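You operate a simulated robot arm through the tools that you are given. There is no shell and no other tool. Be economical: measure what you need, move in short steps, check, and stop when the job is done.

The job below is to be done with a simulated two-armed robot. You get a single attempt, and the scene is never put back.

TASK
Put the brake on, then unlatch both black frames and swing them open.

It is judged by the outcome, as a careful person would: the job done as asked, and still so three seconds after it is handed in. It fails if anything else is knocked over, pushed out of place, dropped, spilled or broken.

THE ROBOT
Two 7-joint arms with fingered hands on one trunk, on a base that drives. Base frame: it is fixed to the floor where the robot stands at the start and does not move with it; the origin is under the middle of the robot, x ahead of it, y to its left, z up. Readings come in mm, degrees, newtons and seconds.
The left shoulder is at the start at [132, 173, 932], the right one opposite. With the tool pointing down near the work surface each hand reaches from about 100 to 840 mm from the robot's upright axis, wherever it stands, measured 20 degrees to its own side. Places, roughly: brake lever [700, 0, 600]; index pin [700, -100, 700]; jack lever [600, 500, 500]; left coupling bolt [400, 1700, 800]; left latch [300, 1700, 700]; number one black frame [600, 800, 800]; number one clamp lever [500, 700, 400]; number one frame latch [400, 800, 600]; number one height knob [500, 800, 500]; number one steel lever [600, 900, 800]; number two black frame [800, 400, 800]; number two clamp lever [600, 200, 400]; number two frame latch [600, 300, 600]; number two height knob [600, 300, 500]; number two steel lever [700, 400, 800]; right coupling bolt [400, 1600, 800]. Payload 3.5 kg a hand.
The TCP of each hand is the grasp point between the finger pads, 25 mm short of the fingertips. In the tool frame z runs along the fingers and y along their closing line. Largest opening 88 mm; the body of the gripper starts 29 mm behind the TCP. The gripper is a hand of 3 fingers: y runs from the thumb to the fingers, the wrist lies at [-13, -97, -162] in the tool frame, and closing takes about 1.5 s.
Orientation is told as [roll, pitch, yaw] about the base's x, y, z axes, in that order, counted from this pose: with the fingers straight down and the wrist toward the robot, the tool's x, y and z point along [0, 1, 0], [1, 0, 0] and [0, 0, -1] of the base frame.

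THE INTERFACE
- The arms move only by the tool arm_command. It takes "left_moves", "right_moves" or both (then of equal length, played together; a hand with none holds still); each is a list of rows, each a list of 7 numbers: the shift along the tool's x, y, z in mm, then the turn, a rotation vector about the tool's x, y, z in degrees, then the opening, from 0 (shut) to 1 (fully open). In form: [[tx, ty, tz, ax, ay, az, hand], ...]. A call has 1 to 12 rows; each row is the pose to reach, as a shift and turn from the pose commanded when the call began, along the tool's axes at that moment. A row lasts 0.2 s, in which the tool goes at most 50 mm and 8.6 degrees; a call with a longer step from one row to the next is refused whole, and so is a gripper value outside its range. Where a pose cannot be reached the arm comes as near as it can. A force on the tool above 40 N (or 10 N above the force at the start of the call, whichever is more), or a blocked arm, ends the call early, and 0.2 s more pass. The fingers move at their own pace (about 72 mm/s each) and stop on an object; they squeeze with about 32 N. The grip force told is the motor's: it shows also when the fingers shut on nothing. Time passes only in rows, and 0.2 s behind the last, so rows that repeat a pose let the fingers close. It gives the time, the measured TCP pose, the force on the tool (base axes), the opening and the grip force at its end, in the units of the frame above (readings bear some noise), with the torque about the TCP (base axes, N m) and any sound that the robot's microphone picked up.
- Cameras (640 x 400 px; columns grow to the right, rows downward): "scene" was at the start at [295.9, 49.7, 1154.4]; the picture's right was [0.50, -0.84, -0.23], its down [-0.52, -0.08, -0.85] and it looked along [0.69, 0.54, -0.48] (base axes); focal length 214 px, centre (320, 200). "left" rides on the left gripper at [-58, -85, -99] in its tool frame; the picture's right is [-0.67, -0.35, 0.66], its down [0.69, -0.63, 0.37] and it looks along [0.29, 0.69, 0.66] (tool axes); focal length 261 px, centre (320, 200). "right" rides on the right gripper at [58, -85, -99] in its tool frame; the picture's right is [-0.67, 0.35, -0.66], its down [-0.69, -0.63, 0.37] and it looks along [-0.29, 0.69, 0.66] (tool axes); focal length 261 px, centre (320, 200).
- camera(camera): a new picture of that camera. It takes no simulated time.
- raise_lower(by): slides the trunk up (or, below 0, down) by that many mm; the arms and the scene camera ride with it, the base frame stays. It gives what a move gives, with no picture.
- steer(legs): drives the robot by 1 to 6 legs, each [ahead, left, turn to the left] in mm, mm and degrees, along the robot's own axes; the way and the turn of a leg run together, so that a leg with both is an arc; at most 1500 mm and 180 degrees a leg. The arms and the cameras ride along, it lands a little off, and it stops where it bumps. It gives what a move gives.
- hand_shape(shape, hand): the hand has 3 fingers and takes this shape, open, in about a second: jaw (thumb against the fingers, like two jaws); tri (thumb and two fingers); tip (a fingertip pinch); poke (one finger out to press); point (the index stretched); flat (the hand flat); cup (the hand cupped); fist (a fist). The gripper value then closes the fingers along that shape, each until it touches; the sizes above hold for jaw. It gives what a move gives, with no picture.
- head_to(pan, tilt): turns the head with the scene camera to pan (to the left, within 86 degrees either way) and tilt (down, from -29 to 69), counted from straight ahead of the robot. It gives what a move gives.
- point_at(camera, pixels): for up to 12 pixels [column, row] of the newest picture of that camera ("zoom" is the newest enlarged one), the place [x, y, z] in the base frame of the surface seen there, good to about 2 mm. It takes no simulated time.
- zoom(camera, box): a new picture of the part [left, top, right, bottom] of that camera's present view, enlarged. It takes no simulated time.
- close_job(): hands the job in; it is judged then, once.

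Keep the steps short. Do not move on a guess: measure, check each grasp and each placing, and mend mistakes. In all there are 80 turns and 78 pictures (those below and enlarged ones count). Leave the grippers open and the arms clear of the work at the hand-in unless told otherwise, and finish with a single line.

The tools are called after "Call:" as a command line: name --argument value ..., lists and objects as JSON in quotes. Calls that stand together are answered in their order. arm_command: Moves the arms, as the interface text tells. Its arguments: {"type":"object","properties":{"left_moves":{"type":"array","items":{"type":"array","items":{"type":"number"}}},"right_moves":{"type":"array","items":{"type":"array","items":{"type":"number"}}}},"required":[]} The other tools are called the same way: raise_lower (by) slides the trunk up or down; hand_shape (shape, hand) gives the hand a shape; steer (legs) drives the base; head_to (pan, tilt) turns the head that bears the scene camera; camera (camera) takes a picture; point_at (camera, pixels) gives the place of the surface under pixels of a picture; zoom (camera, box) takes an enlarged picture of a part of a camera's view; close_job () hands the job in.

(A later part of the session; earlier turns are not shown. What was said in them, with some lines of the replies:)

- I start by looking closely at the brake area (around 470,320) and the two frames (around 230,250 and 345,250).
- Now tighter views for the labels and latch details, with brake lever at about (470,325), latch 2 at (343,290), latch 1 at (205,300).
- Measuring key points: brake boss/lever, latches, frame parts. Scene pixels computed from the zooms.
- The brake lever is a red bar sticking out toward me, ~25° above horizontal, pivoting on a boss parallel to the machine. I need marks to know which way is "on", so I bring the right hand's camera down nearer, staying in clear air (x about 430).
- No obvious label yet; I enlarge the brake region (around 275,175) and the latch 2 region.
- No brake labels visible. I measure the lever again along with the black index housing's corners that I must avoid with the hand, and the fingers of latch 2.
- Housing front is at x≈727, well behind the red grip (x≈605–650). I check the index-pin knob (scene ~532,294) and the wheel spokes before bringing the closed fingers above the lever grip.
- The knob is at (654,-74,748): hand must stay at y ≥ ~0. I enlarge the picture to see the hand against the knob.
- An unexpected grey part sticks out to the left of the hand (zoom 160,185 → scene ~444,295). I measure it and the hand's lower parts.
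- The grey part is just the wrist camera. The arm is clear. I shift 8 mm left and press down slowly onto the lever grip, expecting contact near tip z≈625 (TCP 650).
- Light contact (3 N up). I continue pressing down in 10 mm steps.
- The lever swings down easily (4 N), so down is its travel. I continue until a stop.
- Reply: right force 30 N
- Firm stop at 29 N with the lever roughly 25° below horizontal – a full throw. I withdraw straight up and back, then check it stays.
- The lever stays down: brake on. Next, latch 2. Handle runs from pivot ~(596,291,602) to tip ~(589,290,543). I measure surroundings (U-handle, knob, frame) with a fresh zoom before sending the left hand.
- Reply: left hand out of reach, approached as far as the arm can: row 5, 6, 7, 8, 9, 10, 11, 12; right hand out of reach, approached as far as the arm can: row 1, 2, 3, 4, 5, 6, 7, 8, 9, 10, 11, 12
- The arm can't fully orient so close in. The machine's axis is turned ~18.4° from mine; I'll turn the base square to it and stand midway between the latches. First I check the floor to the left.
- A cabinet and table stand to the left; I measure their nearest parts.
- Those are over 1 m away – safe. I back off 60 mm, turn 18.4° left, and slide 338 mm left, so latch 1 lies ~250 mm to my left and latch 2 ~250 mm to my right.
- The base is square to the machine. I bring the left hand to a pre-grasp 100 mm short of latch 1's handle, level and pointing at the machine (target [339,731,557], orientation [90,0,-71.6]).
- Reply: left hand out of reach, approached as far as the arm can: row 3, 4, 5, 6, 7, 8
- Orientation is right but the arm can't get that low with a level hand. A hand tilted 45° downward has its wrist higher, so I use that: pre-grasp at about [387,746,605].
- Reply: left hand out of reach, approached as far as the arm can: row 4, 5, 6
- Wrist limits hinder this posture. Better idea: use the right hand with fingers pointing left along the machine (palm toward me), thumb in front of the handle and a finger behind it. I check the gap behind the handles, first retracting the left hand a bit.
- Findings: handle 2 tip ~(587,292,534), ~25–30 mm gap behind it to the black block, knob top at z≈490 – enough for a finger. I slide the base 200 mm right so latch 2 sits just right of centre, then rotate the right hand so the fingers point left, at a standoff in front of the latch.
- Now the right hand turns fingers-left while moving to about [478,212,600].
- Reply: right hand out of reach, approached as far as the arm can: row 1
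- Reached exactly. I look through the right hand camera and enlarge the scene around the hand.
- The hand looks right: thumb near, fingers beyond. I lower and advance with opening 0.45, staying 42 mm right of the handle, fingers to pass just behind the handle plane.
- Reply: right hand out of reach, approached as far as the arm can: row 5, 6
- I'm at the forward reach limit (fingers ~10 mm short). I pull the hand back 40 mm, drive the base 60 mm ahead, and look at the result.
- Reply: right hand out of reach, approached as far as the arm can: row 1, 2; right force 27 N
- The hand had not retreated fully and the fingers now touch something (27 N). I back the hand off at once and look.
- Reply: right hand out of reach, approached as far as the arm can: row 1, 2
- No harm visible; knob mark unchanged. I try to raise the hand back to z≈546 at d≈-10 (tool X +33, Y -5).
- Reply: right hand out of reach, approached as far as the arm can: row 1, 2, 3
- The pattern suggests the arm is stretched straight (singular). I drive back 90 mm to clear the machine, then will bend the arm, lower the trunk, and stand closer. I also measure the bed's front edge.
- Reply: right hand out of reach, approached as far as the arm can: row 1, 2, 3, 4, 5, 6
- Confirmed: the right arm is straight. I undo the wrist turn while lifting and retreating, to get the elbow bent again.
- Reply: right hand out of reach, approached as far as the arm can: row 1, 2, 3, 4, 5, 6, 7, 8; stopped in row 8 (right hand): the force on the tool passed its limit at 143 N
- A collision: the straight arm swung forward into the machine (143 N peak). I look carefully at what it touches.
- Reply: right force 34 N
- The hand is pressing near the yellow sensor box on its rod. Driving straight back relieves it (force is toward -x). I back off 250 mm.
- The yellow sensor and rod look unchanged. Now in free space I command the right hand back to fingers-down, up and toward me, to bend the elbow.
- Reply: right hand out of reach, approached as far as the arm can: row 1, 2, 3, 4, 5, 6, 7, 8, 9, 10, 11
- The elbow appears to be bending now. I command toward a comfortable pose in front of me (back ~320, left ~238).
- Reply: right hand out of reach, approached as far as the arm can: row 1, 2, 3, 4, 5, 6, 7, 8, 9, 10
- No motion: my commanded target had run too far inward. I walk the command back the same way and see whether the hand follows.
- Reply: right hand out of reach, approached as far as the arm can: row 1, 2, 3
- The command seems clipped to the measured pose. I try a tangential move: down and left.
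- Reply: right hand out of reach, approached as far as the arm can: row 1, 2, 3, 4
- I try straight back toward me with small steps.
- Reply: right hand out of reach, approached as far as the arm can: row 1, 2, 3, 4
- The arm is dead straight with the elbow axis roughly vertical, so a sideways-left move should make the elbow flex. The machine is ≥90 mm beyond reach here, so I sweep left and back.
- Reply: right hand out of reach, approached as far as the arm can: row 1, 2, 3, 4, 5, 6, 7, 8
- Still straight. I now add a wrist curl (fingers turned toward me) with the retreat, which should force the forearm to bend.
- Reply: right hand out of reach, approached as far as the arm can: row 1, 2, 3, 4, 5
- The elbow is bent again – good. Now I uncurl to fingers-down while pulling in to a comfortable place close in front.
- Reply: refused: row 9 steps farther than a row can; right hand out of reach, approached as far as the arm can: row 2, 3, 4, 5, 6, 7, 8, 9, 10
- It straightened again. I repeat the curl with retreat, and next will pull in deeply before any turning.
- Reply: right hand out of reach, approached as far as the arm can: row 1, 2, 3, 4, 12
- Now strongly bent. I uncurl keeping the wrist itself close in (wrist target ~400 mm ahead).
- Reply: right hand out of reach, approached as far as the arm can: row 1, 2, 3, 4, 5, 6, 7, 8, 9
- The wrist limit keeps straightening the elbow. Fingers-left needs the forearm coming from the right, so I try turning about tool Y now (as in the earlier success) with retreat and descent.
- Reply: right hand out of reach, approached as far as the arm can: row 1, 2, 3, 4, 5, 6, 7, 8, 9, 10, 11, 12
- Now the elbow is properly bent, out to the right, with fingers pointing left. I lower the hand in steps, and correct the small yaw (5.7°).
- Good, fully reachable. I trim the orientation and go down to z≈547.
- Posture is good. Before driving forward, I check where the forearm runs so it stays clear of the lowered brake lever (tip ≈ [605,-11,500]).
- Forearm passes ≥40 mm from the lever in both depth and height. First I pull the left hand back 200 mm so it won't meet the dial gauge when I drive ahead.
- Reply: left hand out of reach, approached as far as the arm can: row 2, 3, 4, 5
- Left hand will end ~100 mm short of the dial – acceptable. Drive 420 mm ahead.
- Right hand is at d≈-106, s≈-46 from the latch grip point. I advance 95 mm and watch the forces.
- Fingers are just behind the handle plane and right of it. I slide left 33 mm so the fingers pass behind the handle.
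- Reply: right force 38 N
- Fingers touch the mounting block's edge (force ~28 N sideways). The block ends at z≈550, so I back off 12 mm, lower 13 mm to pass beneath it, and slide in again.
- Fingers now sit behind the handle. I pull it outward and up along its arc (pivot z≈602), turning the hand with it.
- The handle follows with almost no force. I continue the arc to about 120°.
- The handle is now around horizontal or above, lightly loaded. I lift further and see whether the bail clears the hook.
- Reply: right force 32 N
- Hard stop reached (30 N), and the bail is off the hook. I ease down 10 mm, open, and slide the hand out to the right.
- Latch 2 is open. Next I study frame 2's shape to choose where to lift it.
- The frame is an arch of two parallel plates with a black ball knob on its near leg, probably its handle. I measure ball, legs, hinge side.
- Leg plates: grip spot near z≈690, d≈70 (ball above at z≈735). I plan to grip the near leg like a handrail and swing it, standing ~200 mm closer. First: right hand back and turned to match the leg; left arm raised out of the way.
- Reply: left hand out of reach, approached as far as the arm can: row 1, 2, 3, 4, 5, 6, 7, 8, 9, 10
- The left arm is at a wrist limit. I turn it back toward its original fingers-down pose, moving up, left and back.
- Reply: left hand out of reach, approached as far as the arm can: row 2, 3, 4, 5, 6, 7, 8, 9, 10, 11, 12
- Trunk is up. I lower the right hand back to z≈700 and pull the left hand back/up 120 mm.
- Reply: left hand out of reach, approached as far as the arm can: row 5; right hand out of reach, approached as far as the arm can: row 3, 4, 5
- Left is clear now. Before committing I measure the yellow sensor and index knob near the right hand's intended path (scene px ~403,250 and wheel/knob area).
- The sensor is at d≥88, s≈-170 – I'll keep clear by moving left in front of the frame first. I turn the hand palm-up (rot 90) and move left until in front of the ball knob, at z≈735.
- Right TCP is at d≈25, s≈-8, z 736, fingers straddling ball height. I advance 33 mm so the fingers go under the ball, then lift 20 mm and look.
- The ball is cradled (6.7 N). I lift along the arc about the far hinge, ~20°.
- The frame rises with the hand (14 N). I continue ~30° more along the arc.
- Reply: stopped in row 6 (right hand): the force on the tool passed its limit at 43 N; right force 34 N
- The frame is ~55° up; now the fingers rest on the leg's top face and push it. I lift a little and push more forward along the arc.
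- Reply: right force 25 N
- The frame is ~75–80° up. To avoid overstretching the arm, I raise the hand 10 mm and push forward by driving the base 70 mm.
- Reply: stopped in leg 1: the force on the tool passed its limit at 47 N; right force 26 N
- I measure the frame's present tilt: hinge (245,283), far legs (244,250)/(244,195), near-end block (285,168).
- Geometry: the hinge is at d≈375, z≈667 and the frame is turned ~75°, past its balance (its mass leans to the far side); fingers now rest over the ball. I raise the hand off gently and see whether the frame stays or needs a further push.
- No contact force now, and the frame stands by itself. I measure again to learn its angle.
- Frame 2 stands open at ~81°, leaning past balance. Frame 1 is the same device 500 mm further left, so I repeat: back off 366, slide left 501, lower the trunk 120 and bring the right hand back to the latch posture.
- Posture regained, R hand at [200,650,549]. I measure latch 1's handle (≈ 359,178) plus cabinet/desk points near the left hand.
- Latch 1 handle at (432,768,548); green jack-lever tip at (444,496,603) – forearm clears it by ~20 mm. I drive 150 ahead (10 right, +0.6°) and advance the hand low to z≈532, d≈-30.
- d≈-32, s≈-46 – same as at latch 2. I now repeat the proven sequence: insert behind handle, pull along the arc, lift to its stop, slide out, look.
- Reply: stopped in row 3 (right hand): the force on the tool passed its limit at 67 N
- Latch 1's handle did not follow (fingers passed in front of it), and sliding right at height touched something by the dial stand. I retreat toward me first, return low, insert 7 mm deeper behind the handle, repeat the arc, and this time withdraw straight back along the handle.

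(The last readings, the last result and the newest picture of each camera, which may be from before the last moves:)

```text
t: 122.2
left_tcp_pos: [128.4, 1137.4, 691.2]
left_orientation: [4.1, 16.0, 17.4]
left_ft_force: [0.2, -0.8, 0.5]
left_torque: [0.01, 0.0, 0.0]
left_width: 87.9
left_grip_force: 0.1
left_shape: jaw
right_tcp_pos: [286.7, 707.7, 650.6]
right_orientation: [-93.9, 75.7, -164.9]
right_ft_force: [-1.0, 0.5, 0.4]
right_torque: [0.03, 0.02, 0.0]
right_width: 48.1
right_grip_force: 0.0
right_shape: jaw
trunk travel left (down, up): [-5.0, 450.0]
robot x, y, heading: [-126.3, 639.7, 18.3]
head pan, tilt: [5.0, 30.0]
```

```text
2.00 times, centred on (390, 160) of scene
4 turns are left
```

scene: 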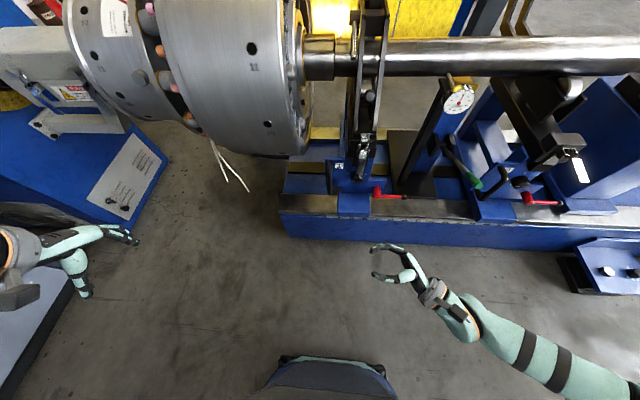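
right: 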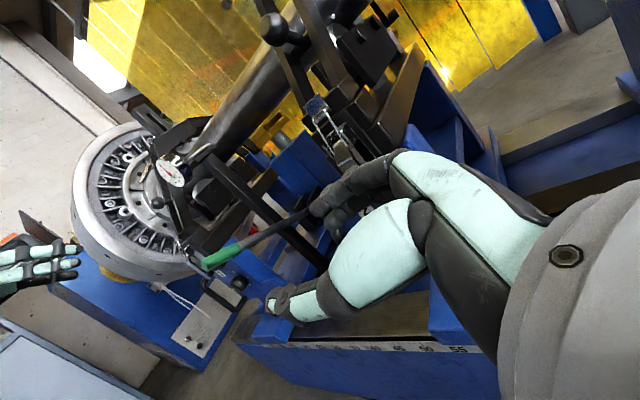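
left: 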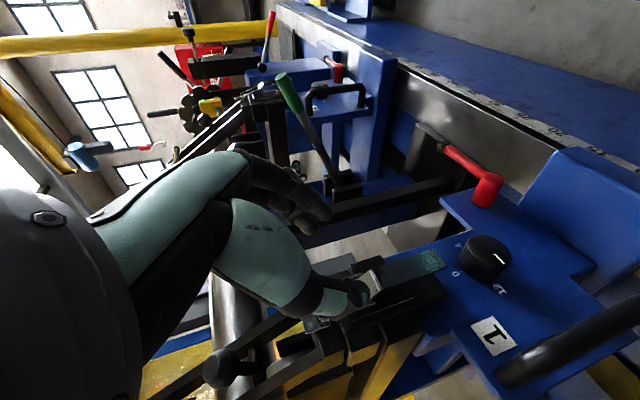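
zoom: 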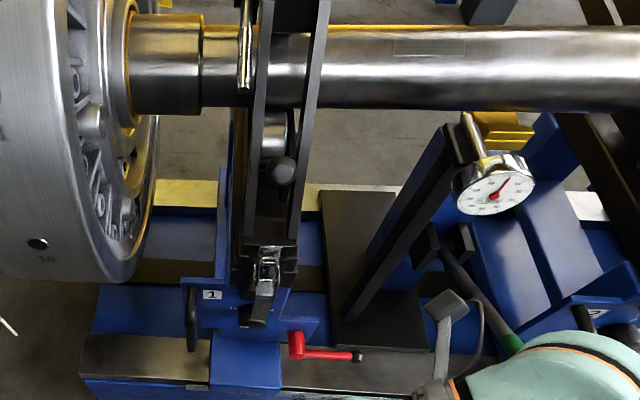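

The handle still hangs: my fingers ran just under its tip (z≈529 versus 532 before). I repeat once more 10 mm higher (z≈539).

Call:
arm_command --right_moves '[[6, 8, -3, 0, 0, -8.5, 0.4], [12, 16, -6, 0, 0, -17, 0.4], [17.5, 24, -9, 0, 0, -25.5, 0.4], [23.5, 32, -12, 0, 0, -34, 0.4], [29, 40, -15, 0, 0, -42.5, 0.4], [35, 48, -18, 0, 0, -51, 0.4], [41, 56, -21, 0, 0, -59.5, 0.4], [47, 64, -24, 0, 0, -68, 0.4], [53, 72, -27, 0, 0, -76.5, 0.4], [59, 80, -30, 0, 0, -85, 0.4], [64.5, 88, -33, 0, 0, -93.5, 0.4], [70, 96, -36, 0, 0, -102, 0.4]]'

Call:
arm_command --right_moves '[[0, 35, 0, 0, 0, -1, 0.4], [1, 70, 0, 0, 0, -2, 0.4], [1, 90, 0, 0, 0, -2, 0.4], [1, 98, 0, 0, 0, -2, 0.4], [1, 98, 12, 0, 0, -2, 0.4], [1, 98, 24, 0, 0, -2, 0.4], [1, 98, 36, 0, 0, -2, 0.4]]'

Call:
arm_command --right_moves '[[1, -11, 0, 0, 0, 7, 0.35], [4, -22, 0, 0, 0, 14, 0.35], [9, -32, 0, 0, 0, 21, 0.35], [15, -42, 0, 0, 0, 28, 0.35]]'

Call:
arm_command --right_moves '[[4, -10, 0, 0, 0, 7, 0.4], [7.5, -20, 0, 0, 0, 14, 0.4], [15, -29.5, 0, 0, 0, 21, 0.4], [23, -37, 0, 0, 0, 28, 0.4], [32, -43.5, 0, 0, 0, 35, 0.4], [42.5, -48, 0, 0, 0, 42, 0.4], [54, -50, 0, 0, 0, 49, 0.4], [65, -50.5, 0, 0, 0, 56, 0.4]]'

Call:
arm_command --right_moves '[[7, -11, 0, 0, 0, 5, 0.45], [14, -21, 0, 0, 0, 10, 0.45], [24, -28, 0, 0, 0, 15, 0.45], [34, -33, 0, 0, 0, 20, 0.45]]'

Call:
arm_command --right_moves '[[2, 8, 0, 0, 0, 0, 0.55], [-38, 18, 0, 0, 0, 0, 0.55], [-78, 28, 0, 0, 0, 0, 0.55], [-117, 37, 0, 0, 0, 0, 0.55]]'

Call:
zoom --camera "scene" --box '[290, 60, 490, 260]'

```text
t: 124.8
left_tcp_pos: [128.0, 1137.4, 691.2]
left_orientation: [4.0, 16.1, 17.3]
left_ft_force: [0.4, 0.3, 0.0]
left_torque: [0.0, -0.02, -0.01]
left_width: 88.0
left_grip_force: 0.1
left_shape: jaw
right_tcp_pos: [339.7, 686.5, 541.4]
right_orientation: [91.0, 2.3, 19.0]
right_ft_force: [0.2, 0.8, -1.0]
right_torque: [0.05, 0.05, -0.02]
right_width: 35.6
right_grip_force: 0.0
right_shape: jaw
trunk travel left (down, up): [-5.0, 450.0]
robot x, y, heading: [-127.0, 638.3, 18.3]
head pan, tilt: [5.0, 30.0]
```

```text
t: 126.5
left_tcp_pos: [126.9, 1138.8, 689.8]
left_orientation: [3.8, 15.9, 17.4]
left_ft_force: [-1.1, 0.6, 0.6]
left_torque: [-0.01, -0.01, 0.02]
left_width: 87.7
left_grip_force: 0.2
left_shape: jaw
right_tcp_pos: [417.9, 755.3, 540.8]
right_orientation: [90.9, 0.4, 19.2]
right_ft_force: [-9.0, -8.7, -0.6]
right_torque: [-0.09, 0.12, -0.44]
right_width: 34.0
right_grip_force: 0.1
right_shape: jaw
trunk travel left (down, up): [-5.0, 450.0]
robot x, y, heading: [-131.0, 642.6, 18.5]
head pan, tilt: [5.0, 30.0]
```

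```text
t: 127.5
left_tcp_pos: [127.7, 1138.6, 691.1]
left_orientation: [4.0, 16.0, 17.4]
left_ft_force: [0.1, 0.6, -0.5]
left_torque: [-0.01, 0.03, 0.0]
left_width: 87.9
left_grip_force: 0.1
left_shape: jaw
right_tcp_pos: [378.2, 738.8, 555.2]
right_orientation: [91.1, 28.4, 19.6]
right_ft_force: [0.9, 0.1, 0.4]
right_torque: [0.0, -0.01, -0.05]
right_width: 31.4
right_grip_force: 0.1
right_shape: jaw
trunk travel left (down, up): [-5.0, 450.0]
robot x, y, heading: [-125.3, 643.7, 18.0]
head pan, tilt: [5.0, 30.0]
```

```text
t: 129.2
left_tcp_pos: [129.8, 1138.2, 690.9]
left_orientation: [4.0, 16.1, 17.3]
left_ft_force: [0.3, 0.2, 0.2]
left_torque: [0.0, 0.0, 0.03]
left_width: 87.6
left_grip_force: 0.0
left_shape: jaw
right_tcp_pos: [367.6, 732.4, 634.8]
right_orientation: [100.0, 84.4, 28.9]
right_ft_force: [-6.1, -2.8, -5.6]
right_torque: [-0.2, 0.17, 0.08]
right_width: 38.0
right_grip_force: 0.1
right_shape: jaw
trunk travel left (down, up): [-5.0, 450.0]
robot x, y, heading: [-126.1, 643.1, 18.3]
head pan, tilt: [5.0, 30.0]
```

```text
t: 130.2
left_tcp_pos: [129.0, 1137.7, 691.1]
left_orientation: [4.0, 16.0, 17.4]
left_ft_force: [0.0, -0.2, -0.2]
left_torque: [0.0, -0.01, 0.01]
left_width: 87.9
left_grip_force: 0.0
left_shape: jaw
right_tcp_pos: [400.6, 742.7, 673.4]
right_orientation: [-94.1, 75.7, -165.1]
right_ft_force: [0.1, -1.0, -0.5]
right_torque: [-0.01, 0.0, 0.01]
right_width: 39.3
right_grip_force: 0.0
right_shape: jaw
trunk travel left (down, up): [-5.0, 450.0]
robot x, y, heading: [-124.0, 639.5, 18.2]
head pan, tilt: [5.0, 30.0]
```

```text
t: 131.2
left_tcp_pos: [128.7, 1137.2, 691.6]
left_orientation: [4.0, 16.0, 17.4]
left_ft_force: [0.2, 0.1, 0.2]
left_torque: [0.0, 0.01, 0.01]
left_width: 87.9
left_grip_force: 0.0
left_shape: jaw
right_tcp_pos: [283.0, 703.9, 666.0]
right_orientation: [-94.2, 75.8, -165.0]
right_ft_force: [-0.5, 0.5, 0.2]
right_torque: [-0.02, 0.01, 0.0]
right_width: 47.8
right_grip_force: 0.1
right_shape: jaw
trunk travel left (down, up): [-5.0, 450.0]
robot x, y, heading: [-127.9, 642.6, 18.3]
head pan, tilt: [5.0, 30.0]
```

```text
2.00 times, centred on (390, 160) of scene
3 turns are left
```

zoom: 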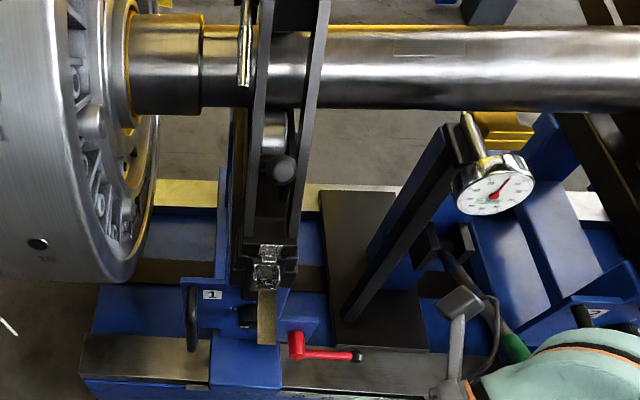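

Latch 1 is now open (handle out, bail off). I raise the trunk, lift/retract the left hand clear of the rotor, bring the right hand palm-up (slightly tilted to clear the dial), drive in, cradle frame 1's ball knob and lift it along the arc.

Call:
raise_lower --by 120

Call:
arm_command --right_moves '[[9, 8, 1, -2, 0.5, -2.8, 0.6], [18, 16, 2, -4, 1, -5.6, 0.6], [26, 24, 3, -6, 1.5, -8.4, 0.6], [35, 32, 4, -8, 2, -11.2, 0.6], [44, 40, 5, -9.7, 2.4, -14, 0.6]]' --left_moves '[[0, -14, -38, 0, 0, 0, 1], [0, -28, -76, 0, 0, 0, 1], [0, -42, -114, 0, 0, 0, 1], [0, -56, -152, 0, 0, 0, 1], [0, -70, -190, 0, 0, 0, 1]]'

Call:
steer --legs '[[145, 0, 0]]'

Call:
arm_command --right_moves '[[12, 0, 0, 0, 0, 0, 0.6], [24, 0, 0, 0, 0, 0, 0.6], [33, 0, 0, 0, 0, 0, 0.6]]'

Call:
arm_command --right_moves '[[6, -26.6, -4.7, 0, 0, 0, 0.55], [14.5, -52.8, -9.3, 0, 0, 0, 0.55], [24, -78.8, -13.9, 0, 0, 0, 0.55], [35.6, -104, -18.4, 0, 0, 0, 0.55], [48, -129, -22.8, 0, 0, 0, 0.55], [62.6, -152.7, -27, 0, 0, 0, 0.55], [79, -175, -31, 0, 0, 0, 0.55], [96.6, -197, -34.8, 0, 0, 0, 0.55], [116, -215.7, -38.1, 0, 0, 0, 0.55], [137.4, -232.5, -41, 0, 0, 0, 0.55], [162, -243.3, -43, 0, 0, 0, 0.55], [187.5, -252, -44.5, 0, 0, 0, 0.55]]'

Call:
camera --camera "scene"

```text
t: 132.8
left_tcp_pos: [129.1, 1138.9, 809.6]
left_orientation: [4.0, 16.1, 17.5]
left_ft_force: [-0.1, -0.5, -0.9]
left_torque: [0.02, 0.02, 0.03]
left_width: 88.1
left_grip_force: 0.0
left_shape: jaw
right_tcp_pos: [281.7, 704.2, 785.4]
right_orientation: [-93.9, 75.6, -165.0]
right_ft_force: [-0.7, -0.5, -0.1]
right_torque: [-0.01, -0.01, 0.01]
right_width: 47.9
right_grip_force: 0.1
right_shape: jaw
trunk travel left (down, up): [-125.0, 330.0]
robot x, y, heading: [-126.6, 641.2, 18.0]
head pan, tilt: [5.0, 30.0]
```

```text
t: 133.9
left_tcp_pos: [122.0, 1116.3, 1015.5]
left_orientation: [3.9, 16.0, 17.2]
left_ft_force: [-0.4, -0.6, 0.2]
left_torque: [0.02, -0.01, -0.02]
left_width: 87.9
left_grip_force: 0.0
left_shape: jaw
right_tcp_pos: [309.8, 718.4, 736.5]
right_orientation: [-0.4, 81.1, -72.6]
right_ft_force: [0.8, 0.2, -0.3]
right_torque: [0.0, -0.04, -0.02]
right_width: 52.4
right_grip_force: 0.0
right_shape: jaw
trunk travel left (down, up): [-125.0, 330.0]
robot x, y, heading: [-126.7, 639.6, 18.5]
head pan, tilt: [5.0, 30.0]
```

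```text
t: 135.3
left_tcp_pos: [260.3, 1161.9, 1013.5]
left_orientation: [4.0, 16.0, 17.3]
left_ft_force: [0.7, 0.3, -0.8]
left_torque: [0.0, 0.02, -0.01]
left_width: 87.6
left_grip_force: 0.0
left_shape: jaw
right_tcp_pos: [449.2, 764.5, 736.2]
right_orientation: [-1.0, 81.2, -73.3]
right_ft_force: [0.3, 0.1, -0.2]
right_torque: [-0.02, -0.03, 0.0]
right_width: 52.4
right_grip_force: 0.0
right_shape: jaw
trunk travel left (down, up): [-125.0, 330.0]
robot x, y, heading: [9.5, 684.0, 18.1]
head pan, tilt: [5.0, 30.0]
```

```text
t: 136.1
left_tcp_pos: [259.6, 1161.7, 1015.0]
left_orientation: [3.9, 16.0, 17.3]
left_ft_force: [0.9, -0.6, 0.8]
left_torque: [0.01, -0.03, 0.01]
left_width: 88.0
left_grip_force: 0.0
left_shape: jaw
right_tcp_pos: [481.2, 773.9, 736.7]
right_orientation: [-1.1, 81.2, -73.4]
right_ft_force: [0.3, 0.7, -0.6]
right_torque: [-0.01, 0.0, 0.0]
right_width: 52.5
right_grip_force: 0.0
right_shape: jaw
trunk travel left (down, up): [-125.0, 330.0]
robot x, y, heading: [8.5, 684.0, 17.9]
head pan, tilt: [5.0, 30.0]
```

```text
t: 138.7
left_tcp_pos: [259.7, 1161.2, 1015.1]
left_orientation: [4.0, 15.9, 17.4]
left_ft_force: [0.7, -0.9, -0.6]
left_torque: [0.01, 0.01, 0.02]
left_width: 87.6
left_grip_force: 0.2
left_shape: jaw
right_tcp_pos: [661.2, 825.7, 993.4]
right_orientation: [0.1, 81.0, -72.2]
right_ft_force: [-5.7, -5.9, 0.8]
right_torque: [-0.2, 0.23, 0.09]
right_width: 48.8
right_grip_force: 0.1
right_shape: jaw
trunk travel left (down, up): [-125.0, 330.0]
robot x, y, heading: [15.8, 686.3, 18.1]
head pan, tilt: [5.0, 30.0]
```

```text
1 pictures are left
2 turns are left
```

scene: 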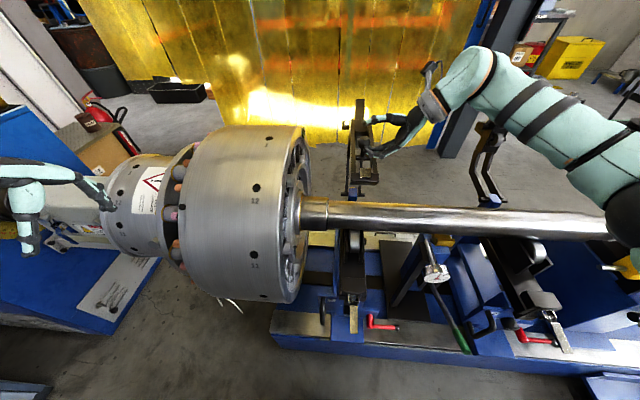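

Frame 1 is up ~60° and frame 2 still stands open. I push frame 1 on past balance (arm +45, base +75), lift the hand off, retreat, back the robot away and take the last picture.

Call:
arm_command --right_moves '[[15, -6, -1, 0, 0, 0, 0.6], [30, -11, -2, 0, 0, 0, 0.6], [45, -16, -3, 0, 0, 0, 0.6]]'

Call:
steer --legs '[[75, 0, 0]]'

Call:
arm_command --right_moves '[[0, -15, -3, 0, 0, 0, 0.7], [-5, -30, -5, 0, 0, 0, 0.7], [-10, -45, -8, 0, 0, 0, 0.7], [-10, -45, -8, 0, 0, 0, 0.7]]'

Call:
arm_command --right_moves '[[-20, -20, -30, 0, 0, 0, 1], [-60, -20, -50, 0, 0, 0, 1], [-105, -20, -60, 0, 0, 0, 1], [-150, -20, -60, 0, 0, 0, 1]]'

Call:
steer --legs '[[-250, 0, 0]]'

Call:
camera --camera "scene"

```text
t: 139.5
left_tcp_pos: [259.8, 1163.0, 1014.1]
left_orientation: [4.0, 16.0, 17.3]
left_ft_force: [0.3, 0.6, 0.2]
left_torque: [-0.03, 0.0, -0.02]
left_width: 87.8
left_grip_force: 0.1
left_shape: jaw
right_tcp_pos: [702.7, 839.0, 1005.9]
right_orientation: [-0.5, 81.0, -72.7]
right_ft_force: [-3.9, -4.5, 2.5]
right_torque: [-0.07, 0.12, 0.06]
right_width: 51.3
right_grip_force: 0.2
right_shape: jaw
trunk travel left (down, up): [-125.0, 330.0]
robot x, y, heading: [11.1, 686.0, 17.8]
head pan, tilt: [5.0, 30.0]
```

```text
t: 140.6
left_tcp_pos: [331.5, 1182.2, 1017.1]
left_orientation: [4.2, 15.7, 17.2]
left_ft_force: [0.2, 0.3, -0.1]
left_torque: [-0.01, 0.03, -0.02]
left_width: 87.6
left_grip_force: 0.1
left_shape: jaw
right_tcp_pos: [773.0, 858.6, 1010.3]
right_orientation: [1.2, 81.3, -71.4]
right_ft_force: [11.8, -14.1, 33.6]
right_torque: [-0.83, -0.26, 0.2]
right_width: 44.8
right_grip_force: 0.1
right_shape: jaw
trunk travel left (down, up): [-125.0, 330.0]
robot x, y, heading: [83.7, 708.8, 18.2]
head pan, tilt: [5.0, 30.0]
```

```text
t: 141.6
left_tcp_pos: [333.5, 1185.5, 1013.6]
left_orientation: [4.1, 16.1, 17.2]
left_ft_force: [0.1, -0.1, 0.4]
left_torque: [-0.04, -0.04, -0.03]
left_width: 87.6
left_grip_force: 0.0
left_shape: jaw
right_tcp_pos: [765.7, 857.6, 1053.8]
right_orientation: [-0.4, 81.1, -72.8]
right_ft_force: [0.1, 0.3, -0.1]
right_torque: [0.01, 0.03, 0.02]
right_width: 61.3
right_grip_force: 0.0
right_shape: jaw
trunk travel left (down, up): [-125.0, 330.0]
robot x, y, heading: [82.0, 709.6, 18.0]
head pan, tilt: [5.0, 30.0]
```

```text
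t: 142.6
left_tcp_pos: [331.9, 1183.6, 1014.1]
left_orientation: [3.9, 16.0, 17.2]
left_ft_force: [-0.3, 0.8, 0.4]
left_torque: [0.0, -0.01, -0.03]
left_width: 87.7
left_grip_force: 0.1
left_shape: jaw
right_tcp_pos: [640.9, 758.4, 1082.4]
right_orientation: [-0.1, 81.2, -72.7]
right_ft_force: [-0.3, 0.6, -1.0]
right_torque: [0.01, 0.05, -0.01]
right_width: 87.8
right_grip_force: 0.1
right_shape: jaw
trunk travel left (down, up): [-125.0, 330.0]
robot x, y, heading: [88.0, 711.7, 17.9]
head pan, tilt: [5.0, 30.0]
```

```text
t: 144.4
left_tcp_pos: [91.4, 1104.5, 1014.2]
left_orientation: [4.0, 16.0, 17.1]
left_ft_force: [-0.2, 0.8, -0.8]
left_torque: [0.0, -0.01, -0.01]
left_width: 87.8
left_grip_force: 0.0
left_shape: jaw
right_tcp_pos: [398.8, 678.7, 1080.9]
right_orientation: [-0.1, 81.1, -72.9]
right_ft_force: [0.6, -0.6, -1.2]
right_torque: [0.02, 0.02, 0.02]
right_width: 87.7
right_grip_force: 0.0
right_shape: jaw
trunk travel left (down, up): [-125.0, 330.0]
robot x, y, heading: [-163.8, 629.9, 17.9]
head pan, tilt: [5.0, 30.0]
```

```text
0 pictures are left
1 turns are left
```

scene: 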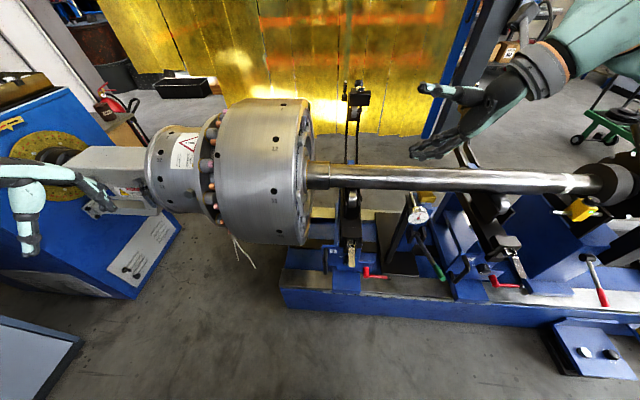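

The last picture shows both frames up and open, the brake lever still down, and the arms clear with open grippers, so I hand in.

Call:
close_job

```text
The job is handed in.
```

The brake lever is at its lower stop, which I took to be "on" since it has no markings, and both black frames are unlatched and standing open, but my right arm hit the machine near the yellow sensor once (143 N peak) and bumped something beside the dial stand (67 N); both looked undisturbed in later pictures.
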